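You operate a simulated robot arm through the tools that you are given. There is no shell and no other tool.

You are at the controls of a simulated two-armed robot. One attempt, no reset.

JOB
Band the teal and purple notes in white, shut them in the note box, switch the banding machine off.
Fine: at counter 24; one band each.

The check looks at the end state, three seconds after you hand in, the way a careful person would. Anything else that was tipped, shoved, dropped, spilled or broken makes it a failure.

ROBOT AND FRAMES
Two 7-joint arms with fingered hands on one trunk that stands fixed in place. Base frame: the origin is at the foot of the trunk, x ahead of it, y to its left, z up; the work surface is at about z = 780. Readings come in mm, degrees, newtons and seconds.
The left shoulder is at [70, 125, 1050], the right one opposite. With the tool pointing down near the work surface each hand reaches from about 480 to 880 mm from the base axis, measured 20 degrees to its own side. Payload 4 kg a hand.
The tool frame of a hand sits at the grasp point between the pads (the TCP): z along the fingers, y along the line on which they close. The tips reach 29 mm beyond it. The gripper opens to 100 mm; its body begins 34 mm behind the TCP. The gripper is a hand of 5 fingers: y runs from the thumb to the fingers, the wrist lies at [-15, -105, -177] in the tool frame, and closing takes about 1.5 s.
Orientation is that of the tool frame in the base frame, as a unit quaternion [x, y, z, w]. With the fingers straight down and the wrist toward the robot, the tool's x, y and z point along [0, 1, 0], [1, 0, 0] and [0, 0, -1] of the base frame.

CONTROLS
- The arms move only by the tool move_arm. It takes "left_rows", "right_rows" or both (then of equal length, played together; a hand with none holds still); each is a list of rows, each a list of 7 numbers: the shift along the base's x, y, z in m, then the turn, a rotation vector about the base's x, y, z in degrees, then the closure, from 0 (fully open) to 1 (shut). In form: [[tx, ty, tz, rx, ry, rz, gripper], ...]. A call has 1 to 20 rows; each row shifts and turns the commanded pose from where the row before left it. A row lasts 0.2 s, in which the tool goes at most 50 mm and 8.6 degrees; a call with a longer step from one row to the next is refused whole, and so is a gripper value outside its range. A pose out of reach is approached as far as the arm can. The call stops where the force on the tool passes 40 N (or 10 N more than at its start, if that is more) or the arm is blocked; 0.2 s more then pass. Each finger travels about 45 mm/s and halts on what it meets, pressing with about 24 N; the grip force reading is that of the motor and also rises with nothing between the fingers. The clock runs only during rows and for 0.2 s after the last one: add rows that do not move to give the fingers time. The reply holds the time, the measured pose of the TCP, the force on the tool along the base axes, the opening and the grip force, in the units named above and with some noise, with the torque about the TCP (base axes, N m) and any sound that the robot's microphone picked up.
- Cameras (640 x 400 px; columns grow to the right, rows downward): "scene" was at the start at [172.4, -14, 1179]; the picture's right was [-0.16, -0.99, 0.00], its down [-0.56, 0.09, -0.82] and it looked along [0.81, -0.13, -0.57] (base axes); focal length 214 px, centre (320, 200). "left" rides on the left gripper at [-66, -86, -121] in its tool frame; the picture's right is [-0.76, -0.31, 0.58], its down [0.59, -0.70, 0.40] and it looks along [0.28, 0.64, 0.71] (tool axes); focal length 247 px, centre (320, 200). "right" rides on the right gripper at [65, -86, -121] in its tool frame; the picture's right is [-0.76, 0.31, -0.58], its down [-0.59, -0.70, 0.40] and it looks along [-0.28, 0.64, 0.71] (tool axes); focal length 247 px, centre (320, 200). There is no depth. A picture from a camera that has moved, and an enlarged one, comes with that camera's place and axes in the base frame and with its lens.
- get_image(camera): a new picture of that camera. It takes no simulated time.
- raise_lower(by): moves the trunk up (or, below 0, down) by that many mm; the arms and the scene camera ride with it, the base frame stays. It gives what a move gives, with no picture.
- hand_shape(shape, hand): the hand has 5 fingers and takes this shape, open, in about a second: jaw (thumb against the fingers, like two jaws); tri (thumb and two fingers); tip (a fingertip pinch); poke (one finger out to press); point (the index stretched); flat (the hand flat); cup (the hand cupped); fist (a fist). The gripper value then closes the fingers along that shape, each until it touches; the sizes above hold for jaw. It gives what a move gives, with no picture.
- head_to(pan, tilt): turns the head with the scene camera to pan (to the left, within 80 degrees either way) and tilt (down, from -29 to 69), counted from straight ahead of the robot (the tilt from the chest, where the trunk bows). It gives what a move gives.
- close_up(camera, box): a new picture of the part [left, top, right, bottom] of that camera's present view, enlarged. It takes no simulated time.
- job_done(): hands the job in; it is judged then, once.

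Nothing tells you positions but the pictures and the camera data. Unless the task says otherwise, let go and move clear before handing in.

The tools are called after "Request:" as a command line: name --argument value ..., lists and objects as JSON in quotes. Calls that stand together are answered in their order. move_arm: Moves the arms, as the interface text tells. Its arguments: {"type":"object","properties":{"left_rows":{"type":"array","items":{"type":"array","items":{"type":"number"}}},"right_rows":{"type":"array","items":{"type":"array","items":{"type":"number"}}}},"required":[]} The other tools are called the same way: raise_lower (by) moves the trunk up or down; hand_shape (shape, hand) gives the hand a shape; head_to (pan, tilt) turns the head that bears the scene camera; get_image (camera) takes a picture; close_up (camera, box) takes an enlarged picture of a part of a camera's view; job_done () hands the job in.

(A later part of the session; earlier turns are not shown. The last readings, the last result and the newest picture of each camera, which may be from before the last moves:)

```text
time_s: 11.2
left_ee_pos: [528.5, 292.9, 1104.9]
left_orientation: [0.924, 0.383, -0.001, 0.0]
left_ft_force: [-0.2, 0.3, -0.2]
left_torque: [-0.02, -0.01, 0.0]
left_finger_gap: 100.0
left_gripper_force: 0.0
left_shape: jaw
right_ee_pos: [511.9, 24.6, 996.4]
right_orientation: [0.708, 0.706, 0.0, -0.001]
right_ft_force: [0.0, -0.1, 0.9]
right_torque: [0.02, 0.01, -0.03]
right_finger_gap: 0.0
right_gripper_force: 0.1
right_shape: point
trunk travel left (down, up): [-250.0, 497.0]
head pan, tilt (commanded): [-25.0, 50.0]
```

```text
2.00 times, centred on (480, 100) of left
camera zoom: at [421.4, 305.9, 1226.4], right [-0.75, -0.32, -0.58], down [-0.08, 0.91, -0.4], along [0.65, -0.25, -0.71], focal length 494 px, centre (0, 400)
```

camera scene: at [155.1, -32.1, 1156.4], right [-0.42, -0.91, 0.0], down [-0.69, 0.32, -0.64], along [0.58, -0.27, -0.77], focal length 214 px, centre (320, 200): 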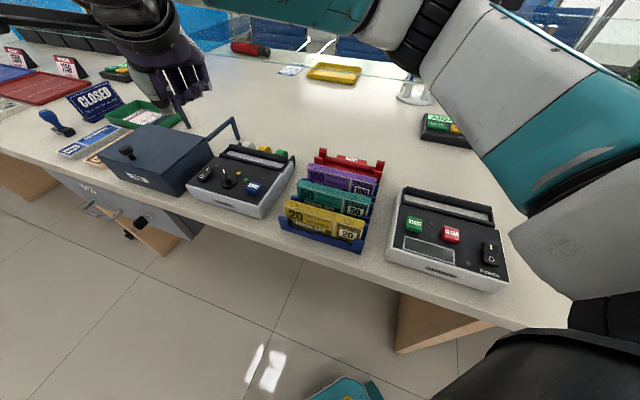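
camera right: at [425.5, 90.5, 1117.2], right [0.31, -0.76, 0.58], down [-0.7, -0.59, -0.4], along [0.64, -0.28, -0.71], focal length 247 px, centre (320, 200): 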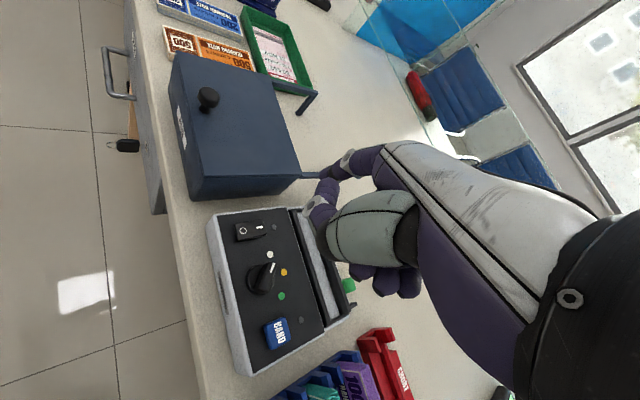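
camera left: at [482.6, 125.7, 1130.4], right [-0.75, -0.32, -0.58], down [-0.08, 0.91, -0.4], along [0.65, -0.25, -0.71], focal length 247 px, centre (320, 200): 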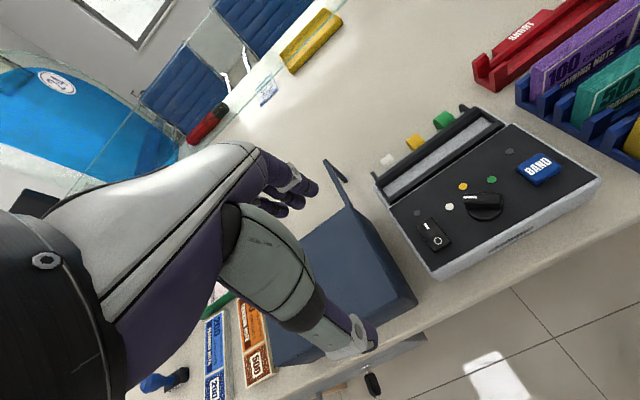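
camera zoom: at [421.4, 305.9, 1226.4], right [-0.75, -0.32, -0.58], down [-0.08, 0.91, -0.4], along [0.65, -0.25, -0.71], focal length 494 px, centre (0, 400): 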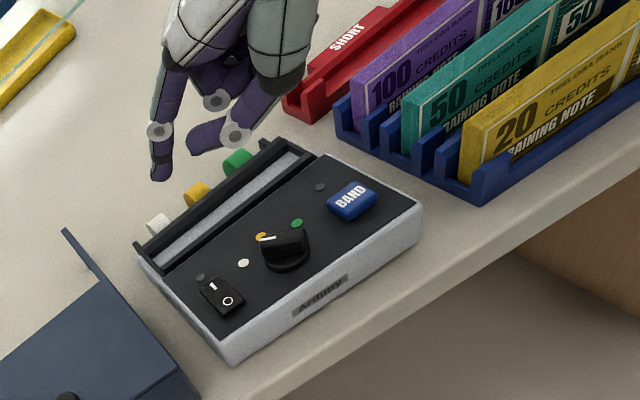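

From the left camera the right index tip is at about (574, 43, 979), but its curled fingers would pass too close over the dial. The left hand is mirrored, so its curled fingers will clear the dial. I'll retreat the right hand and use the left in "point" shape.

Request:
move_arm --right_rows '[[-0.002, -0.034, 0.02, 0, 0, 0, 0], [-0.002, -0.034, 0.02, 0, 0, 0, 0], [-0.002, -0.034, 0.02, 0, 0, 0, 0], [-0.002, -0.034, 0.02, 0, 0, 0, 0], [-0.002, -0.034, 0.02, 0, 0, 0, 0], [-0.002, -0.034, 0.02, 0, 0, 0, 0], [-0.002, -0.034, 0.02, 0, 0, 0, 0], [-0.003, -0.032, 0.02, 0, 0, 0, 0]]'

Request:
hand_shape --shape "point" --hand "left"

Request:
move_arm --left_rows '[[0.002, -0.028, -0.014, 0, 0, 0, 0], [0.002, -0.028, -0.014, 0, 0, 0, 0], [0.002, -0.028, -0.014, 0, 0, 0, 0], [0.002, -0.028, -0.014, 0, 0, 0, 0], [0.002, -0.028, -0.014, 0, 0, 0, 0], [0.002, -0.028, -0.014, 0, 0, 0, 0], [0.001, -0.028, -0.014, 0, 0, 0, 0], [0, 0, 0, 0, 0, 0, 0]]'

Request:
get_image --camera "left"

Request:
close_up --camera "scene" --box '[100, 40, 300, 220]'

Request:
get_image --camera "right"

```text
time_s: 13.1
left_ee_pos: [528.1, 290.5, 1105.9]
left_orientation: [0.924, 0.382, 0.0, 0.0]
left_ft_force: [0.1, 0.5, 0.4]
left_torque: [0.0, 0.0, 0.02]
left_finger_gap: 99.8
left_gripper_force: 0.1
left_shape: jaw
right_ee_pos: [492.6, -245.2, 1158.8]
right_orientation: [0.707, 0.707, 0.0, 0.0]
right_ft_force: [0.0, -0.3, 0.1]
right_torque: [-0.05, -0.01, 0.0]
right_finger_gap: 0.0
right_gripper_force: 0.1
right_shape: point
trunk travel left (down, up): [-250.0, 497.0]
head pan, tilt (commanded): [-25.0, 50.0]
```

```text
time_s: 13.9
left_ee_pos: [528.7, 291.1, 1106.1]
left_orientation: [0.924, 0.383, 0.0, 0.001]
left_ft_force: [0.6, 0.1, 0.0]
left_torque: [0.0, -0.02, -0.04]
left_finger_gap: 93.1
left_gripper_force: 0.1
left_shape: point
right_ee_pos: [494.1, -243.7, 1157.6]
right_orientation: [0.708, 0.707, -0.001, -0.001]
right_ft_force: [-0.5, 0.6, 1.5]
right_torque: [0.05, 0.01, -0.02]
right_finger_gap: 0.3
right_gripper_force: 0.1
right_shape: point
trunk travel left (down, up): [-250.0, 497.0]
head pan, tilt (commanded): [-25.0, 50.0]
```

```text
time_s: 15.8
left_ee_pos: [541.0, 94.9, 1007.2]
left_orientation: [0.924, 0.383, -0.001, 0.0]
left_ft_force: [0.0, -0.3, -0.2]
left_torque: [0.03, 0.01, -0.02]
left_finger_gap: 93.2
left_gripper_force: 0.1
left_shape: point
right_ee_pos: [493.1, -244.4, 1158.6]
right_orientation: [0.708, 0.707, 0.0, 0.0]
right_ft_force: [1.0, 0.1, -0.4]
right_torque: [0.02, -0.03, 0.0]
right_finger_gap: 0.0
right_gripper_force: 0.1
right_shape: point
trunk travel left (down, up): [-250.0, 497.0]
head pan, tilt (commanded): [-25.0, 50.0]
```

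```text
taken
camera left: at [434.5, 108.5, 1128.2], right [-0.75, -0.32, -0.58], down [-0.08, 0.91, -0.4], along [0.65, -0.25, -0.71], focal length 247 px, centre (320, 200)
```

left: 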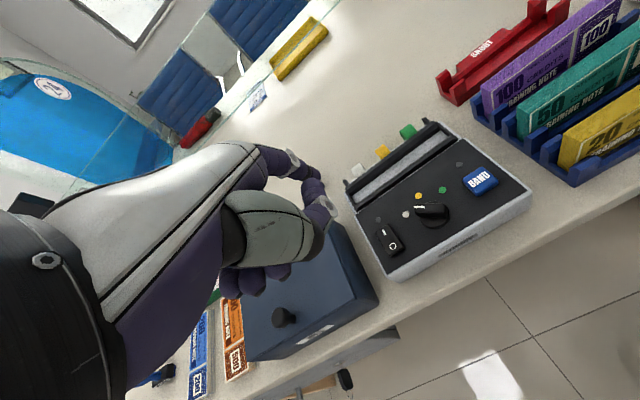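

```text
2.22 times, centred on (200, 130) of scene
camera zoom: at [154.9, -32.7, 1156.4], right [-0.42, -0.91, 0.0], down [-0.69, 0.32, -0.64], along [0.58, -0.27, -0.77], focal length 477 px, centre (587, 356)
```

zoom: 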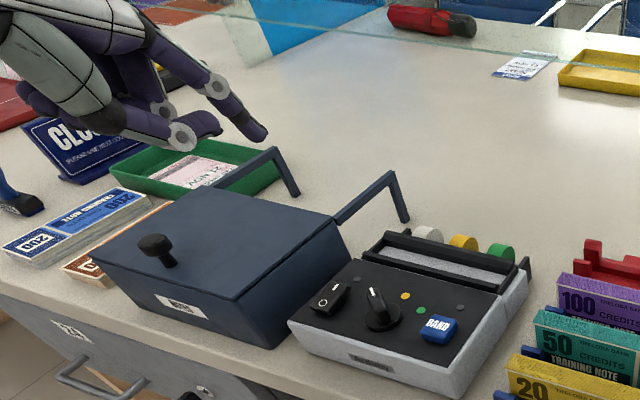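

```text
taken
camera right: at [407.8, -179.5, 1279.4], right [0.31, -0.76, 0.58], down [-0.7, -0.59, -0.4], along [0.64, -0.28, -0.71], focal length 247 px, centre (320, 200)
```

right: 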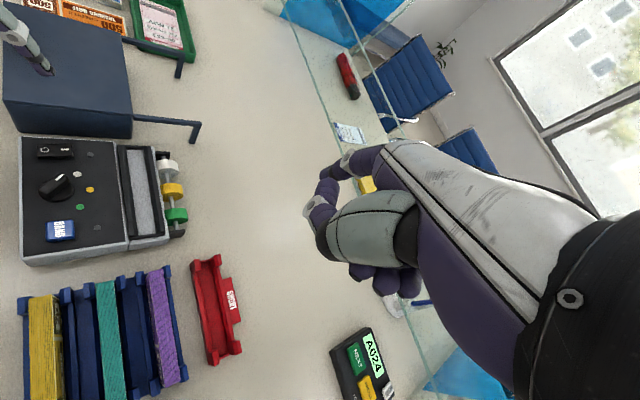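

The left index tip triangulates to about (574, 39, 991), right over the rocker's "I" end. I'll descend to about 25 mm above it and recheck.

Request:
move_arm --left_rows '[[0, 0, -0.03, 0, 0, 0, 0], [0, 0, -0.03, 0, 0, 0, 0], [0, 0, -0.03, 0, 0, 0, 0], [0, 0, -0.025, 0, 0, 0, 0], [0, 0, 0, 0, 0, 0, 0]]'

Request:
close_up --camera "scene" --box '[150, 120, 270, 210]'

Request:
close_up --camera "left" --box '[260, 130, 480, 290]'

Request:
close_up --camera "right" --box '[0, 100, 140, 240]'

```text
time_s: 16.9
left_ee_pos: [541.2, 94.2, 891.0]
left_orientation: [0.924, 0.383, 0.0, 0.001]
left_ft_force: [0.2, 0.2, 0.8]
left_torque: [-0.03, 0.0, 0.02]
left_finger_gap: 92.9
left_gripper_force: 0.1
left_shape: point
right_ee_pos: [493.0, -244.0, 1159.0]
right_orientation: [0.708, 0.707, 0.0, 0.0]
right_ft_force: [0.3, 0.1, 0.2]
right_torque: [0.01, -0.01, 0.01]
right_finger_gap: 0.1
right_gripper_force: 0.1
right_shape: point
trunk travel left (down, up): [-250.0, 497.0]
head pan, tilt (commanded): [-25.0, 50.0]
```

```text
4.44 times, centred on (210, 165) of scene
camera zoom: at [154.9, -32.7, 1156.4], right [-0.42, -0.91, 0.0], down [-0.69, 0.32, -0.64], along [0.58, -0.27, -0.77], focal length 953 px, centre (809, 356)
```

zoom: 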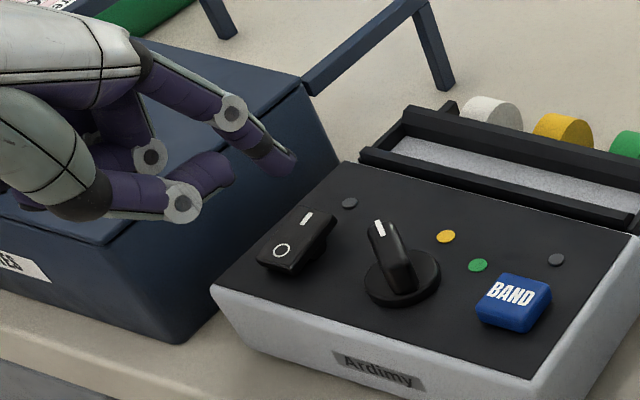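

```text
2.50 times, centred on (370, 210) of left
camera zoom: at [434.0, 109.3, 1012.9], right [-0.75, -0.32, -0.58], down [-0.08, 0.91, -0.4], along [0.65, -0.25, -0.71], focal length 617 px, centre (195, 175)
```

zoom: 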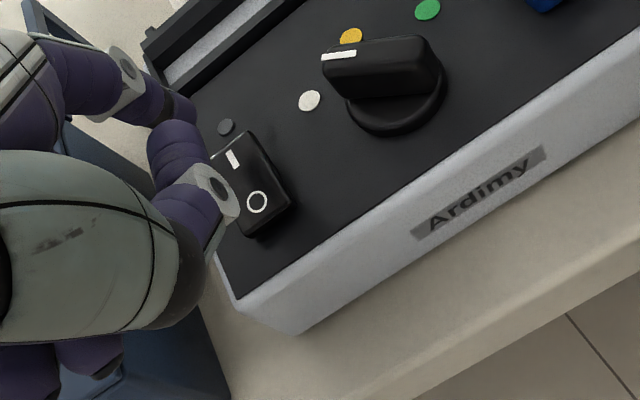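

```text
2.86 times, centred on (70, 170) of right
camera zoom: at [407.9, -179.5, 1279.4], right [0.31, -0.76, 0.58], down [-0.7, -0.59, -0.4], along [0.64, -0.28, -0.71], focal length 706 px, centre (1034, 286)
```

zoom: 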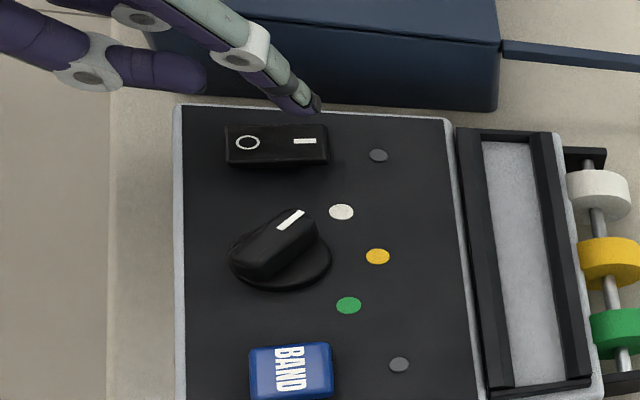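

The tip sits about 5 mm beyond the "I" mark on the rocker's far half. I'll press down slowly in small steps.

Request:
move_arm --left_rows '[[-0.001, 0.001, -0.005, 0, 0, 0, 0], [0, 0, -0.005, 0, 0, 0, 0], [0, 0, -0.005, 0, 0, 0, 0], [0, 0, -0.004, 0, 0, 0, 0], [0, 0, -0.002, 0, 0, 0, 0]]'

Request:
close_up --camera "scene" --box '[170, 130, 270, 205]'

```text
time_s: 18.1
left_ee_pos: [540.7, 95.2, 870.9]
left_orientation: [0.924, 0.383, 0.0, 0.0]
left_ft_force: [0.3, 0.3, -0.3]
left_torque: [0.06, -0.04, 0.02]
left_finger_gap: 93.2
left_gripper_force: 0.0
left_shape: point
right_ee_pos: [493.1, -244.4, 1157.8]
right_orientation: [0.707, 0.707, 0.0, 0.0]
right_ft_force: [0.5, 1.0, -0.6]
right_torque: [0.01, -0.01, 0.01]
right_finger_gap: 0.1
right_gripper_force: 0.0
right_shape: point
trunk travel left (down, up): [-250.0, 497.0]
head pan, tilt (commanded): [-25.0, 50.0]
```

```text
5.33 times, centred on (220, 168) of scene
camera zoom: at [154.9, -32.7, 1156.4], right [-0.42, -0.91, 0.0], down [-0.69, 0.32, -0.64], along [0.58, -0.27, -0.77], focal length 1144 px, centre (853, 373)
```

zoom: 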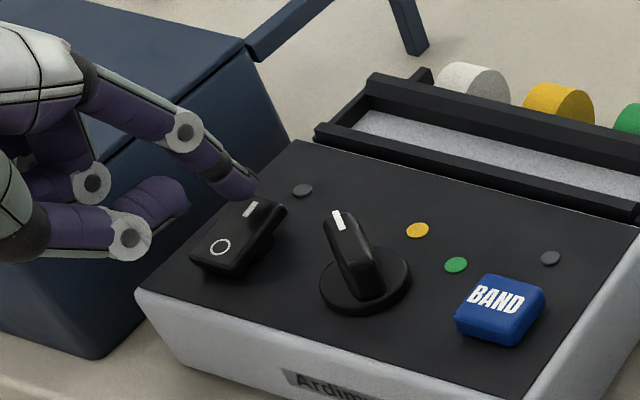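

Request:
close_up --camera "right" --box '[20, 120, 100, 180]'

Request:
close_up --camera "scene" --box '[195, 150, 235, 180]'

Request:
close_up --camera "left" --box '[290, 150, 390, 250]'

```text
6.67 times, centred on (60, 150) of right
camera zoom: at [407.9, -179.5, 1279.3], right [0.31, -0.76, 0.58], down [-0.7, -0.59, -0.4], along [0.64, -0.28, -0.71], focal length 1646 px, centre (2053, 533)
```

zoom: 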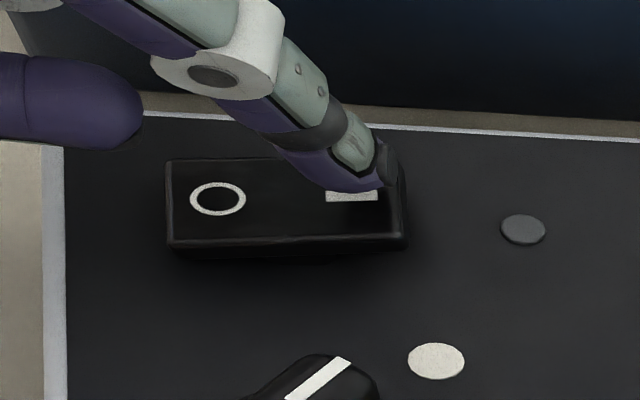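

```text
13.33 times, centred on (215, 165) of scene
camera zoom: at [154.9, -32.7, 1156.4], right [-0.42, -0.91, 0.0], down [-0.69, 0.32, -0.64], along [0.58, -0.27, -0.77], focal length 2860 px, centre (1720, 667)
```

zoom: 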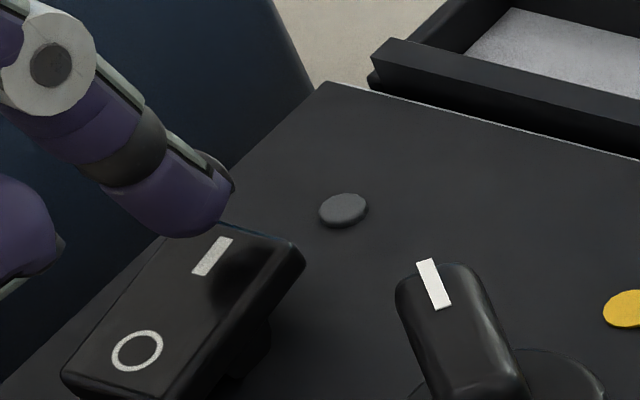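

```text
4.00 times, centred on (340, 200) of left
camera zoom: at [433.4, 110.0, 992.1], right [-0.75, -0.32, -0.58], down [-0.08, 0.91, -0.4], along [0.65, -0.25, -0.71], focal length 988 px, centre (240, 200)
```

zoom: 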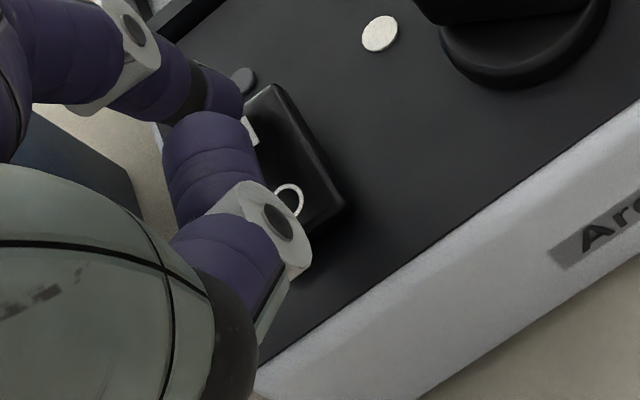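

Request:
move_arm --left_rows '[[0, 0, -0.003, 0, 0, 0, 0], [0, 0, -0.003, 0, 0, 0, 0], [0, 0, -0.002, 0, 0, 0, 0], [0, 0, -0.002, 0, 0, 0, 0], [0, 0, -0.002, 0, 0, 0, 0]]'

Request:
close_up --camera "scene" --box '[195, 150, 235, 180]'

Request:
close_up --camera "right" --box '[20, 120, 100, 180]'

```text
time_s: 19.4
left_ee_pos: [540.9, 94.5, 860.8]
left_orientation: [0.924, 0.383, 0.0, 0.0]
left_ft_force: [-1.0, 1.0, 3.0]
left_torque: [-0.15, -0.08, 0.03]
left_finger_gap: 0.0
left_gripper_force: 0.1
left_shape: point
right_ee_pos: [493.0, -245.0, 1156.9]
right_orientation: [0.708, 0.706, 0.0, 0.0]
right_ft_force: [0.5, 0.8, 0.0]
right_torque: [-0.02, 0.03, -0.02]
right_finger_gap: 0.0
right_gripper_force: 0.2
right_shape: point
trunk travel left (down, up): [-250.0, 497.0]
head pan, tilt (commanded): [-25.0, 50.0]
```

```text
13.33 times, centred on (215, 165) of scene
camera zoom: at [154.7, -32.7, 1156.5], right [-0.42, -0.91, 0.0], down [-0.69, 0.32, -0.64], along [0.58, -0.27, -0.77], focal length 2860 px, centre (1720, 667)
```

zoom: 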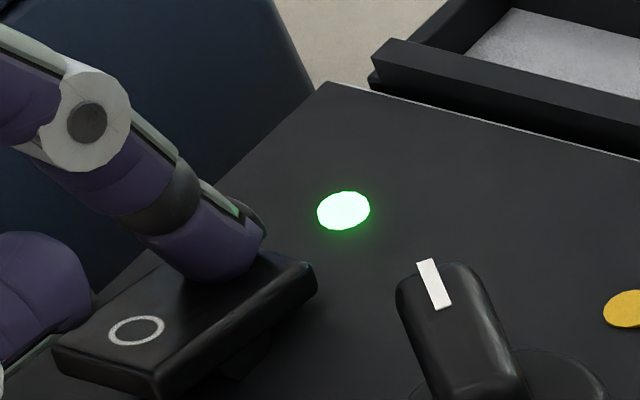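

```text
6.67 times, centred on (60, 150) of right
camera zoom: at [407.6, -179.4, 1279.5], right [0.31, -0.76, 0.58], down [-0.7, -0.59, -0.4], along [0.64, -0.28, -0.71], focal length 1646 px, centre (2053, 533)
```

zoom: 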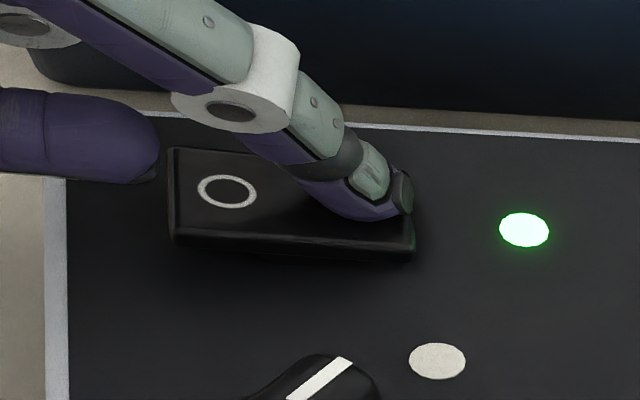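

The power lamp is lit green, so the machine is on. I'll lift off and study the note box lid and knob next.

Request:
move_arm --left_rows '[[0, 0, 0.01, 0, 0, 0, 0], [0, 0, 0.03, 0, 0, 0, 0], [0, 0, 0.03, 0, 0, 0, 0], [0, 0, 0.03, 0, 0, 0, 0], [0, 0, 0.03, 0, 0, 0, 0], [-0.02, 0.02, 0.03, 0, 0, 0, 0], [-0.02, 0.02, 0.02, 0, 0, 0, 0]]'

Request:
hand_shape --shape "jaw" --hand "left"

Request:
get_image --camera "left"

Request:
close_up --camera "scene" --box '[90, 110, 250, 210]'

Request:
close_up --camera "right" --box '[0, 0, 210, 140]'

```text
time_s: 20.9
left_ee_pos: [498.5, 136.6, 1039.6]
left_orientation: [0.924, 0.383, -0.001, 0.0]
left_ft_force: [0.6, 0.2, -0.1]
left_torque: [0.01, -0.01, 0.02]
left_finger_gap: 0.0
left_gripper_force: 0.1
left_shape: point
right_ee_pos: [492.8, -244.2, 1158.8]
right_orientation: [0.708, 0.707, 0.0, 0.0]
right_ft_force: [0.3, -0.5, 0.0]
right_torque: [0.01, -0.01, 0.0]
right_finger_gap: 0.0
right_gripper_force: 0.1
right_shape: point
trunk travel left (down, up): [-250.0, 497.0]
head pan, tilt (commanded): [-25.0, 50.0]
```

```text
time_s: 21.9
left_ee_pos: [501.9, 135.6, 1037.8]
left_orientation: [0.924, 0.383, 0.0, 0.0]
left_ft_force: [-0.1, 0.0, 0.1]
left_torque: [0.0, -0.01, 0.01]
left_finger_gap: 99.8
left_gripper_force: 0.0
left_shape: jaw
right_ee_pos: [493.5, -245.0, 1158.1]
right_orientation: [0.707, 0.707, -0.001, 0.0]
right_ft_force: [-0.1, 0.5, -0.5]
right_torque: [0.0, 0.0, 0.02]
right_finger_gap: 0.0
right_gripper_force: 0.1
right_shape: point
trunk travel left (down, up): [-250.0, 497.0]
head pan, tilt (commanded): [-25.0, 50.0]
```

```text
taken
camera left: at [393.3, 150.0, 1159.5], right [-0.75, -0.32, -0.58], down [-0.08, 0.91, -0.4], along [0.65, -0.25, -0.71], focal length 247 px, centre (320, 200)
```

left: 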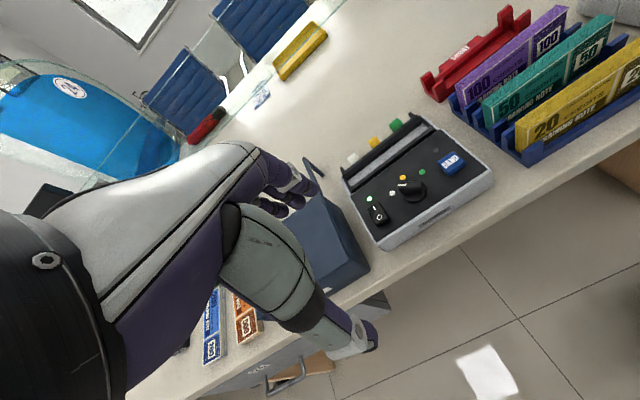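

```text
4.00 times, centred on (170, 160) of scene
camera zoom: at [155.0, -32.7, 1156.4], right [-0.42, -0.91, 0.0], down [-0.69, 0.32, -0.64], along [0.58, -0.27, -0.77], focal length 858 px, centre (920, 360)
```

zoom: 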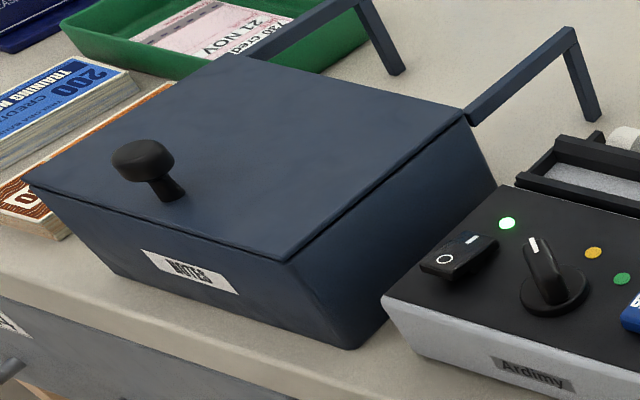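

```text
2.86 times, centred on (105, 70) of right
camera zoom: at [407.9, -179.5, 1279.3], right [0.31, -0.76, 0.58], down [-0.7, -0.59, -0.4], along [0.64, -0.28, -0.71], focal length 706 px, centre (934, 571)
```

zoom: 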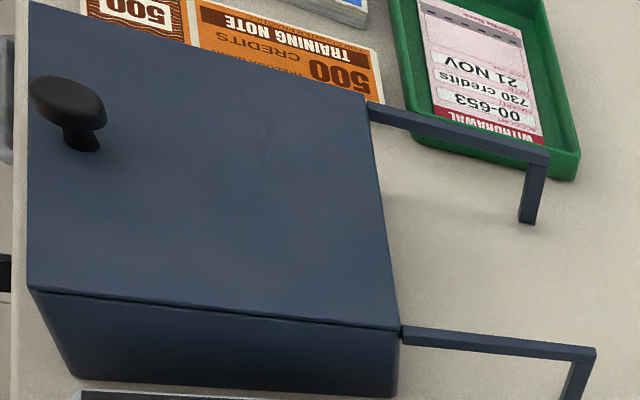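

The knob head triangulates to about (662, 182, 879). The lid's front edge is centred near (645, 190), and the hinge is near (744, 92) at z≈855. A right-hand pinch from the sides would let the knob pivot as the lid swings, so I'll park the left hand aside and check the right hand's "tip" shape.

Request:
move_arm --left_rows '[[-0.01, 0.035, 0.015, 0, 0, 0, 0], [-0.01, 0.035, 0.015, 0, 0, 0, 0], [-0.01, 0.035, 0.015, 0, 0, 0, 0], [0, 0.035, 0.015, 0, 0, 0, 0], [0, 0.035, 0.015, 0, 0, 0, 0], [0, 0.035, 0.0, 0, 0, 0, 0]]'

Request:
hand_shape --shape "tip" --hand "right"

Request:
head_to --pan -20 --tilt 20

Request:
get_image --camera "scene"

Request:
close_up --camera "right" --box '[240, 120, 480, 360]'

Request:
get_image --camera "left"

```text
time_s: 23.2
left_ee_pos: [468.7, 347.8, 1113.8]
left_orientation: [0.924, 0.383, 0.0, -0.001]
left_ft_force: [0.2, 0.1, -0.5]
left_torque: [-0.01, -0.04, 0.02]
left_finger_gap: 100.1
left_gripper_force: 0.1
left_shape: jaw
right_ee_pos: [492.6, -245.0, 1157.2]
right_orientation: [0.707, 0.707, 0.0, 0.0]
right_ft_force: [0.2, -0.1, 0.0]
right_torque: [0.03, -0.01, 0.02]
right_finger_gap: 0.2
right_gripper_force: 0.0
right_shape: point
trunk travel left (down, up): [-250.0, 497.0]
head pan, tilt (commanded): [-25.0, 50.0]
```

```text
time_s: 24.1
left_ee_pos: [470.0, 346.1, 1114.6]
left_orientation: [0.924, 0.384, 0.0, 0.0]
left_ft_force: [-0.4, 0.0, -0.2]
left_torque: [-0.02, 0.0, 0.01]
left_finger_gap: 99.9
left_gripper_force: 0.1
left_shape: jaw
right_ee_pos: [492.7, -244.7, 1158.4]
right_orientation: [0.708, 0.706, 0.0, 0.0]
right_ft_force: [0.6, 0.0, -0.4]
right_torque: [-0.04, -0.03, 0.02]
right_finger_gap: 100.0
right_gripper_force: 0.1
right_shape: tip
trunk travel left (down, up): [-250.0, 497.0]
head pan, tilt (commanded): [-25.0, 50.0]
```

```text
time_s: 25.1
left_ee_pos: [469.2, 346.1, 1114.0]
left_orientation: [0.924, 0.383, 0.0, -0.001]
left_ft_force: [0.0, 0.2, -0.5]
left_torque: [0.0, 0.05, 0.0]
left_finger_gap: 100.3
left_gripper_force: 0.1
left_shape: jaw
right_ee_pos: [492.8, -244.8, 1158.7]
right_orientation: [0.707, 0.707, 0.0, 0.001]
right_ft_force: [0.2, 0.7, -1.0]
right_torque: [0.01, 0.03, -0.01]
right_finger_gap: 99.9
right_gripper_force: 0.0
right_shape: tip
trunk travel left (down, up): [-250.0, 497.0]
head pan, tilt (commanded): [-20.0, 20.0]
```

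```text
taken
camera scene: at [172.7, -32.0, 1201.9], right [-0.34, -0.94, 0.0], down [-0.32, 0.12, -0.94], along [0.88, -0.32, -0.34], focal length 214 px, centre (320, 200)
```

scene: 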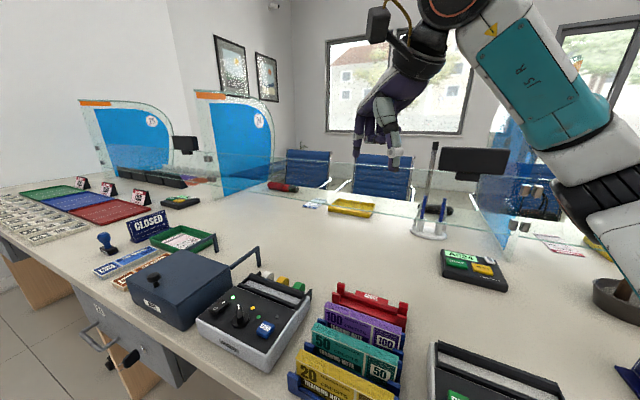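

```text
1.67 times, centred on (360, 240) of right
camera zoom: at [407.9, -179.4, 1279.4], right [0.31, -0.76, 0.58], down [-0.7, -0.59, -0.4], along [0.64, -0.28, -0.71], focal length 412 px, centre (253, 133)
```

zoom: 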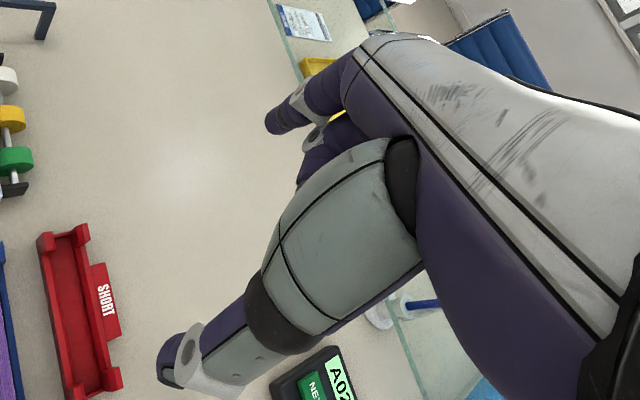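

```text
taken
camera left: at [362.5, 361.3, 1235.9], right [-0.75, -0.32, -0.58], down [-0.08, 0.91, -0.4], along [0.65, -0.25, -0.71], focal length 247 px, centre (320, 200)
```

left: 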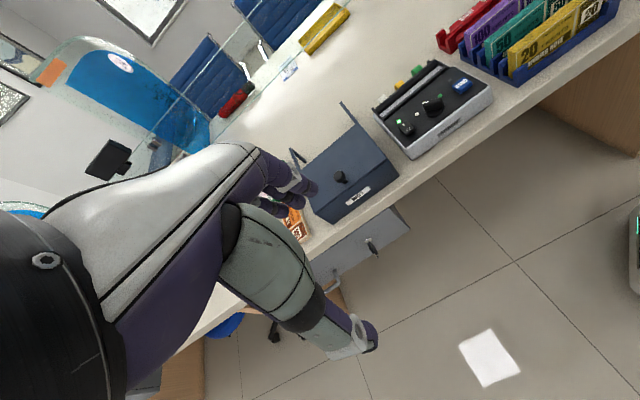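

Request:
close_up --camera "scene" --box '[330, 70, 450, 190]'

Request:
move_arm --right_rows '[[0, 0, 0, 0, 0, 0, 0.5], [0, 0, 0, 0, 0, 0, 0.7], [0, 0, 0, 0, 0, 0, 0.7], [0, 0, 0, 0, 0, 0, 0.7], [0, 0, 0, 0, 0, 0, 0.7]]'

Request:
close_up --camera "scene" --box '[330, 70, 450, 190]'

Request:
close_up --camera "right" --box '[240, 120, 480, 360]'

```text
3.33 times, centred on (390, 130) of scene
camera zoom: at [172.7, -32.0, 1201.9], right [-0.34, -0.94, 0.0], down [-0.32, 0.12, -0.94], along [0.88, -0.32, -0.34], focal length 715 px, centre (87, 433)
```

zoom: 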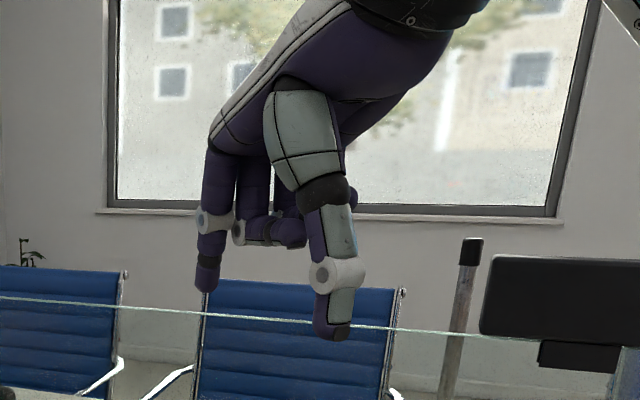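

```text
time_s: 26.3
left_ee_pos: [469.0, 346.3, 1113.4]
left_orientation: [0.924, 0.383, 0.0, 0.0]
left_ft_force: [-0.1, -0.4, -0.6]
left_torque: [-0.02, 0.0, -0.01]
left_finger_gap: 99.8
left_gripper_force: 0.0
left_shape: jaw
right_ee_pos: [493.1, -244.6, 1158.6]
right_orientation: [0.707, 0.707, 0.001, 0.0]
right_ft_force: [0.8, 0.6, 0.0]
right_torque: [0.03, 0.03, -0.01]
right_finger_gap: 30.1
right_gripper_force: 0.1
right_shape: tip
trunk travel left (down, up): [-250.0, 497.0]
head pan, tilt (commanded): [-20.0, 20.0]
```

```text
3.33 times, centred on (390, 130) of scene
camera zoom: at [172.7, -31.9, 1202.0], right [-0.34, -0.94, 0.0], down [-0.32, 0.12, -0.94], along [0.88, -0.32, -0.34], focal length 715 px, centre (87, 433)
```

zoom: 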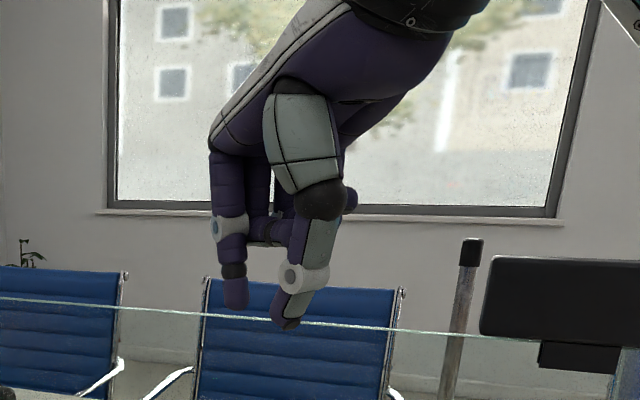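

```text
1.67 times, centred on (360, 240) of right
camera zoom: at [407.9, -179.4, 1279.4], right [0.31, -0.76, 0.58], down [-0.7, -0.59, -0.4], along [0.64, -0.28, -0.71], focal length 412 px, centre (253, 133)
```

zoom: 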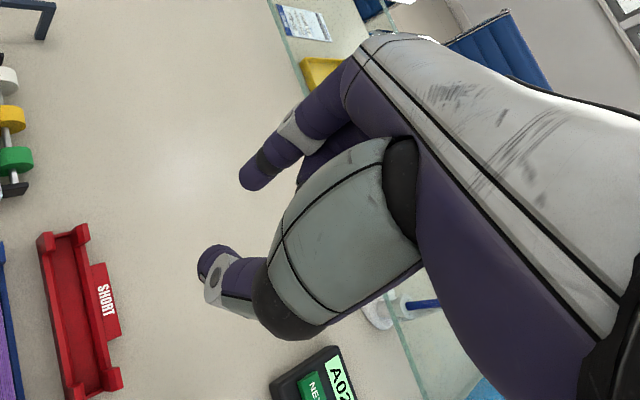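

In tip shape, thumb and index are symmetric about the TCP and reach about 28 mm below it, with the other fingers curled away. I'll bring the right hand to yaw +45° above the knob.

Request:
move_arm --right_rows '[[0.014, 0.0355, -0.01, 0, 0, 3.75, 0.4], [0.014, 0.0355, -0.01, 0, 0, 3.75, 0.4], [0.014, 0.0355, -0.01, 0, 0, 3.75, 0.4], [0.014, 0.0355, -0.01, 0, 0, 3.75, 0.4], [0.014, 0.0355, -0.01, 0, 0, 3.75, 0.4], [0.014, 0.0355, -0.01, 0, 0, 3.75, 0.4], [0.014, 0.0355, -0.015, 0, 0, 3.75, 0.4], [0.014, 0.0355, -0.015, 0, 0, 3.75, 0.4], [0.014, 0.0355, -0.015, 0, 0, 3.75, 0.4], [0.014, 0.0355, -0.02, 0, 0, 3.75, 0.4], [0.014, 0.0355, -0.02, 0, 0, 3.75, 0.4], [0.014, 0.0355, -0.02, 0, 0, 3.75, 0.4], [0, 0, 0, 0, 0, 0, 0.4]]'

Request:
head_to --pan 5 --tilt 35

Request:
get_image --camera "scene"

Request:
get_image --camera "right"

Request:
get_image --camera "left"

```text
time_s: 29.1
left_ee_pos: [469.4, 348.0, 1115.5]
left_orientation: [0.924, 0.382, 0.0, -0.001]
left_ft_force: [-0.3, -1.0, 0.5]
left_torque: [0.0, 0.02, 0.02]
left_finger_gap: 99.9
left_gripper_force: 0.1
left_shape: jaw
right_ee_pos: [661.6, 182.4, 992.7]
right_orientation: [0.383, 0.924, 0.0, -0.001]
right_ft_force: [-0.2, -0.1, 0.2]
right_torque: [0.01, 0.0, 0.02]
right_finger_gap: 59.8
right_gripper_force: 0.1
right_shape: tip
trunk travel left (down, up): [-250.0, 497.0]
head pan, tilt (commanded): [-20.0, 20.0]
```

```text
time_s: 30.0
left_ee_pos: [469.1, 347.5, 1113.9]
left_orientation: [0.924, 0.383, -0.001, 0.0]
left_ft_force: [-0.8, 0.4, -0.5]
left_torque: [0.01, -0.02, 0.02]
left_finger_gap: 100.3
left_gripper_force: 0.1
left_shape: jaw
right_ee_pos: [659.7, 182.5, 992.6]
right_orientation: [0.383, 0.924, 0.0, 0.0]
right_ft_force: [0.3, 0.1, 0.0]
right_torque: [0.01, -0.02, 0.01]
right_finger_gap: 59.8
right_gripper_force: 0.0
right_shape: tip
trunk travel left (down, up): [-250.0, 497.0]
head pan, tilt (commanded): [5.0, 35.0]
```

```text
taken
camera scene: at [173.0, 7.7, 1178.2], right [0.09, -1.0, 0.0], down [-0.57, -0.05, -0.82], along [0.82, 0.07, -0.57], focal length 214 px, centre (320, 200)
```

scene: 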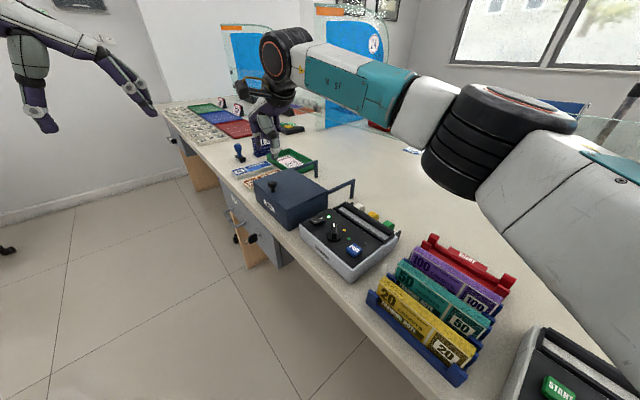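

```text
taken
camera right: at [554.5, 168.0, 1113.6], right [0.75, -0.32, 0.58], down [-0.08, -0.91, -0.4], along [0.65, 0.25, -0.71], focal length 247 px, centre (320, 200)
```

right: 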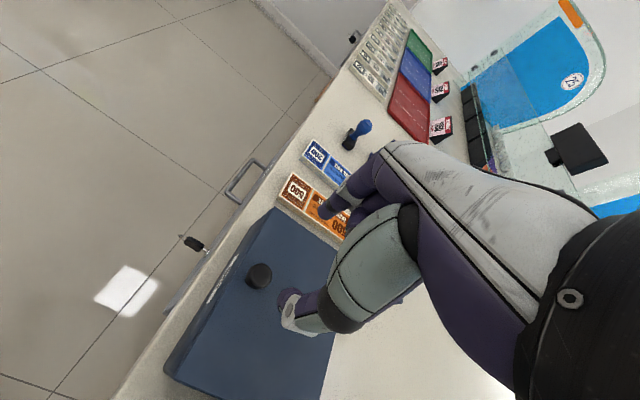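

```text
taken
camera left: at [362.5, 361.7, 1235.8], right [-0.75, -0.32, -0.58], down [-0.08, 0.91, -0.4], along [0.65, -0.25, -0.71], focal length 247 px, centre (320, 200)
```

left: 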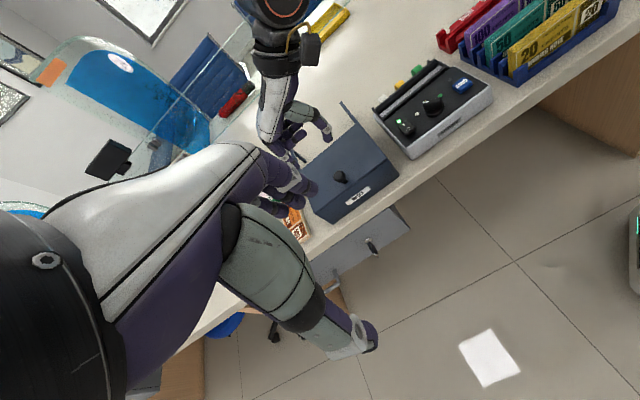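

Request:
close_up --camera "scene" --box '[230, 90, 370, 230]'

Request:
close_up --camera "left" --box '[240, 60, 420, 230]'

Request:
close_up --camera "right" --box '[180, 160, 380, 360]'

```text
2.86 times, centred on (300, 160) of scene
camera zoom: at [173.0, 7.7, 1178.2], right [0.09, -1.0, 0.0], down [-0.57, -0.05, -0.82], along [0.82, 0.07, -0.57], focal length 613 px, centre (377, 314)
```

zoom: 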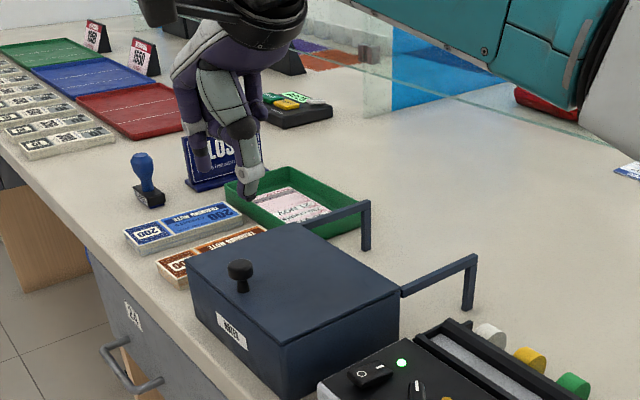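

```text
2.35 times, centred on (330, 145) of left
camera zoom: at [362.5, 361.7, 1235.8], right [-0.75, -0.32, -0.58], down [-0.08, 0.91, -0.4], along [0.65, -0.25, -0.71], focal length 581 px, centre (296, 329)
```

zoom: 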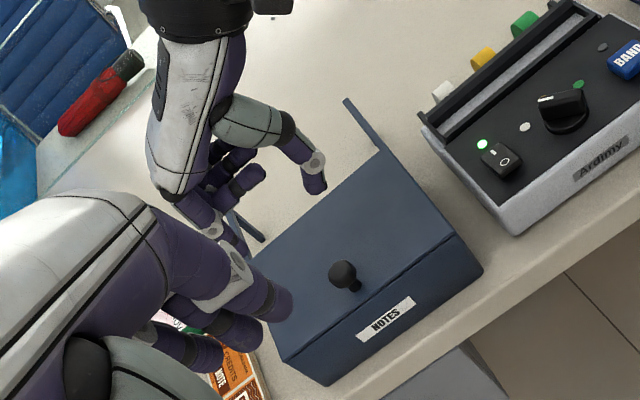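

```text
2.00 times, centred on (280, 260) of right
camera zoom: at [554.5, 168.0, 1113.6], right [0.75, -0.32, 0.58], down [-0.08, -0.91, -0.4], along [0.65, 0.25, -0.71], focal length 494 px, centre (400, 80)
```

zoom: 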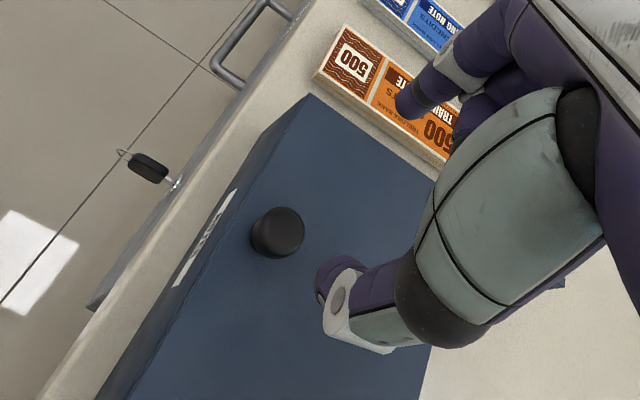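

All three cameras agree the knob head is at about (660.5, 180.5, 879), with a head about 27 mm wide. I'll descend with the fingers 60 mm apart.

Request:
move_arm --right_rows '[[0, -0.001, -0.03, 0, 0, 0, 0.4], [0, 0, -0.03, 0, 0, 0, 0.4], [0, 0, -0.025, 0, 0, 0, 0.4], [0, 0, -0.009, 0, 0, 0, 0.4], [0, 0, 0, 0, 0, 0, 0.4]]'

Request:
close_up --camera "scene" --box '[240, 130, 320, 200]'

Request:
close_up --camera "left" --box '[290, 120, 400, 220]'

Request:
close_up --camera "right" --box '[200, 150, 400, 350]'

```text
time_s: 31.2
left_ee_pos: [469.4, 346.8, 1113.5]
left_orientation: [0.924, 0.382, 0.0, 0.0]
left_ft_force: [-0.9, -0.2, 0.5]
left_torque: [-0.01, -0.03, 0.01]
left_finger_gap: 100.0
left_gripper_force: 0.1
left_shape: jaw
right_ee_pos: [661.2, 180.7, 898.3]
right_orientation: [0.383, 0.924, 0.001, 0.0]
right_ft_force: [0.4, 0.0, -0.2]
right_torque: [0.04, -0.03, 0.0]
right_finger_gap: 59.9
right_gripper_force: 0.1
right_shape: tip
trunk travel left (down, up): [-250.0, 497.0]
head pan, tilt (commanded): [5.0, 35.0]
```

```text
5.71 times, centred on (280, 165) of scene
camera zoom: at [172.9, 7.8, 1178.1], right [0.09, -1.0, 0.0], down [-0.57, -0.05, -0.82], along [0.82, 0.07, -0.57], focal length 1226 px, centre (549, 400)
```

zoom: 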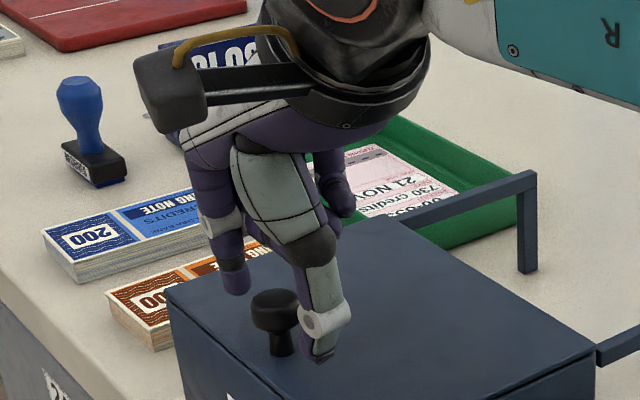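

```text
4.00 times, centred on (345, 170) of left
camera zoom: at [362.5, 361.7, 1235.8], right [-0.75, -0.32, -0.58], down [-0.08, 0.91, -0.4], along [0.65, -0.25, -0.71], focal length 988 px, centre (220, 320)
```

zoom: 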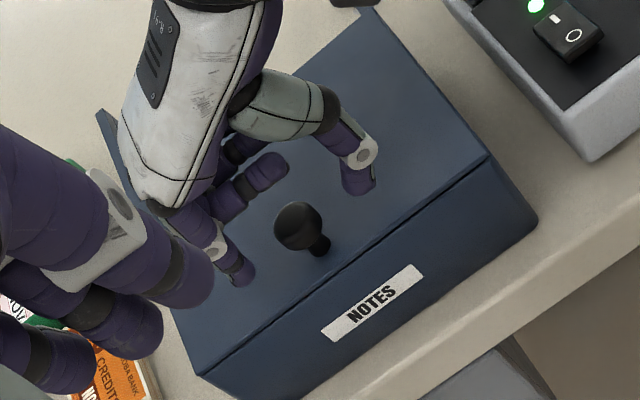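

```text
2.00 times, centred on (300, 250) of right
camera zoom: at [554.4, 166.3, 1020.2], right [0.75, -0.32, 0.58], down [-0.08, -0.91, -0.4], along [0.65, 0.25, -0.71], focal length 494 px, centre (360, 100)
```

zoom: 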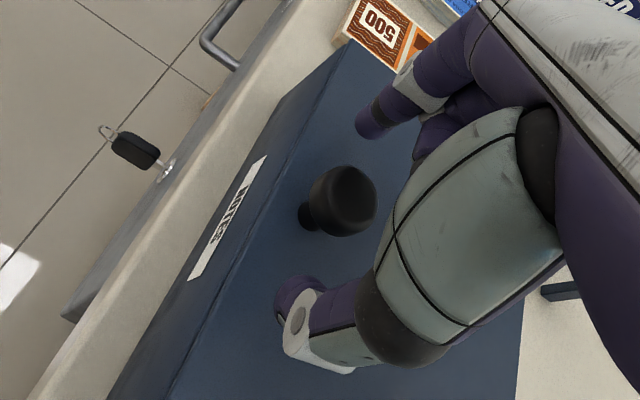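

Request:
move_arm --right_rows '[[0, 0, -0.005, 0, 0, 0, 0.4], [0, 0, 0, 0, 0, 0, 0.6], [0, 0, 0, 0, 0, 0, 0.9], [0, 0, 0, 0, 0, 0, 1.0], [0, 0, 0, 0, 0, 0, 1.0], [0, 0, 0, 0, 0, 0, 1.0], [0, 0, 0, 0, 0, 0, 1.0]]'

Request:
close_up --camera "left" --box '[290, 120, 400, 220]'

Request:
close_up --camera "right" --box '[200, 150, 400, 350]'

```text
time_s: 32.8
left_ee_pos: [470.3, 347.3, 1114.8]
left_orientation: [0.924, 0.382, -0.001, 0.0]
left_ft_force: [0.6, 0.2, 0.9]
left_torque: [-0.02, 0.04, 0.01]
left_finger_gap: 100.0
left_gripper_force: 0.0
left_shape: jaw
right_ee_pos: [660.8, 181.1, 894.0]
right_orientation: [0.384, 0.923, -0.001, -0.001]
right_ft_force: [-0.6, 0.1, -7.1]
right_torque: [0.04, -0.05, -0.03]
right_finger_gap: 16.8
right_gripper_force: 24.0
right_shape: tip
trunk travel left (down, up): [-250.0, 497.0]
head pan, tilt (commanded): [5.0, 35.0]
```

```text
4.00 times, centred on (345, 170) of left
camera zoom: at [363.1, 361.9, 1235.5], right [-0.75, -0.32, -0.58], down [-0.08, 0.91, -0.4], along [0.65, -0.25, -0.71], focal length 988 px, centre (220, 320)
```

zoom: 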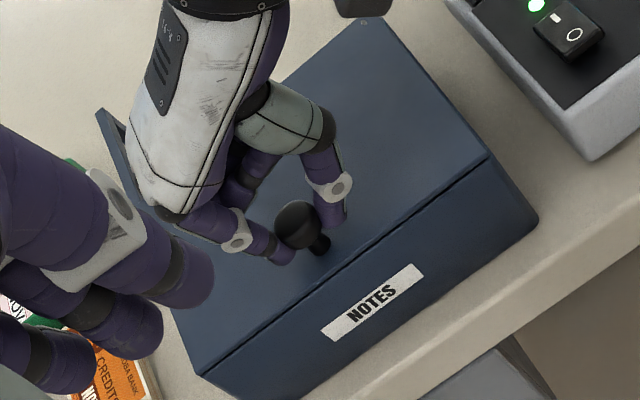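

```text
2.00 times, centred on (300, 250) of right
camera zoom: at [555.0, 166.6, 1014.3], right [0.75, -0.32, 0.58], down [-0.08, -0.91, -0.4], along [0.65, 0.25, -0.71], focal length 494 px, centre (360, 100)
```

zoom: 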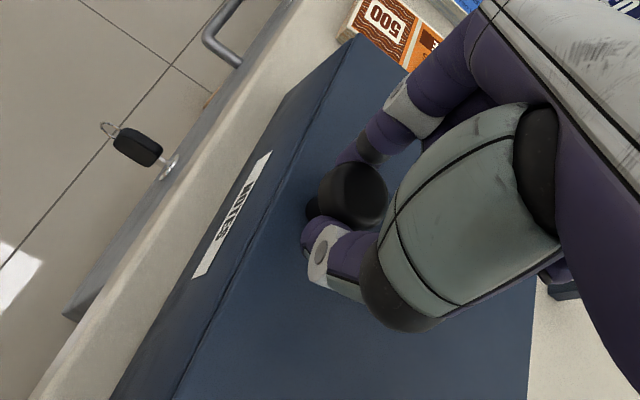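

The pinch closed under the mushroom head with a 17 mm gap and 24 N. I'll lift along the hinge arc, the first 25° to start.

Request:
move_arm --right_rows '[[0.0015, -0.0015, 0.0105, 0, 0, 0, 1.0], [0.0021, -0.0021, 0.0103, 0, 0, 0, 1.0], [0.0028, -0.0028, 0.01, 0, 0, 0, 1.0], [0.0034, -0.0034, 0.0096, 0, 0, 0, 1.0], [0.004, -0.004, 0.0092, 0, 0, 0, 1.0]]'

Request:
close_up --camera "left" --box '[270, 60, 430, 220]'

Request:
close_up --camera "scene" --box '[220, 90, 380, 230]'

```text
time_s: 34.0
left_ee_pos: [469.3, 348.0, 1113.9]
left_orientation: [0.924, 0.383, 0.0, 0.001]
left_ft_force: [-0.6, -0.8, -0.5]
left_torque: [-0.02, -0.01, 0.03]
left_finger_gap: 100.0
left_gripper_force: 0.1
left_shape: jaw
right_ee_pos: [675.8, 166.9, 943.9]
right_orientation: [0.383, 0.924, 0.0, -0.001]
right_ft_force: [-1.2, 0.7, -0.6]
right_torque: [0.03, 0.01, -0.02]
right_finger_gap: 1.7
right_gripper_force: 24.0
right_shape: tip
trunk travel left (down, up): [-250.0, 497.0]
head pan, tilt (commanded): [5.0, 35.0]
```

```text
2.50 times, centred on (350, 140) of left
camera zoom: at [362.4, 361.6, 1235.9], right [-0.75, -0.32, -0.58], down [-0.08, 0.91, -0.4], along [0.65, -0.25, -0.71], focal length 617 px, centre (245, 350)
```

zoom: 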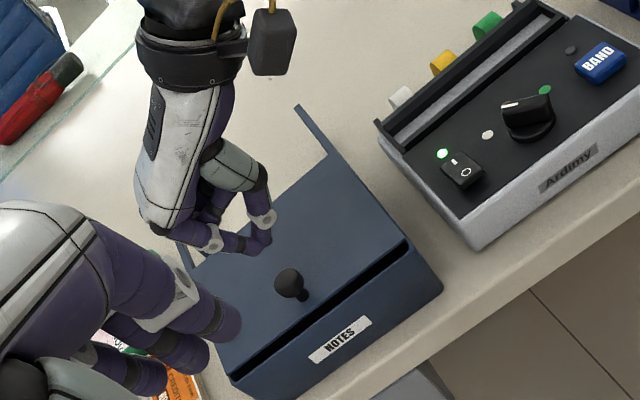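

```text
2.86 times, centred on (300, 160) of scene
camera zoom: at [172.8, 7.7, 1178.2], right [0.09, -1.0, 0.0], down [-0.57, -0.05, -0.82], along [0.82, 0.07, -0.57], focal length 613 px, centre (377, 314)
```

zoom: 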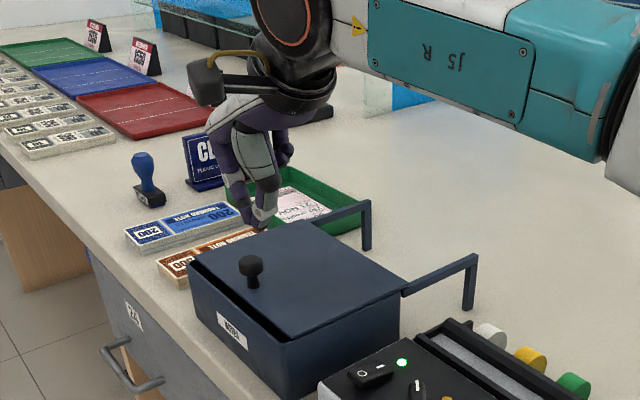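

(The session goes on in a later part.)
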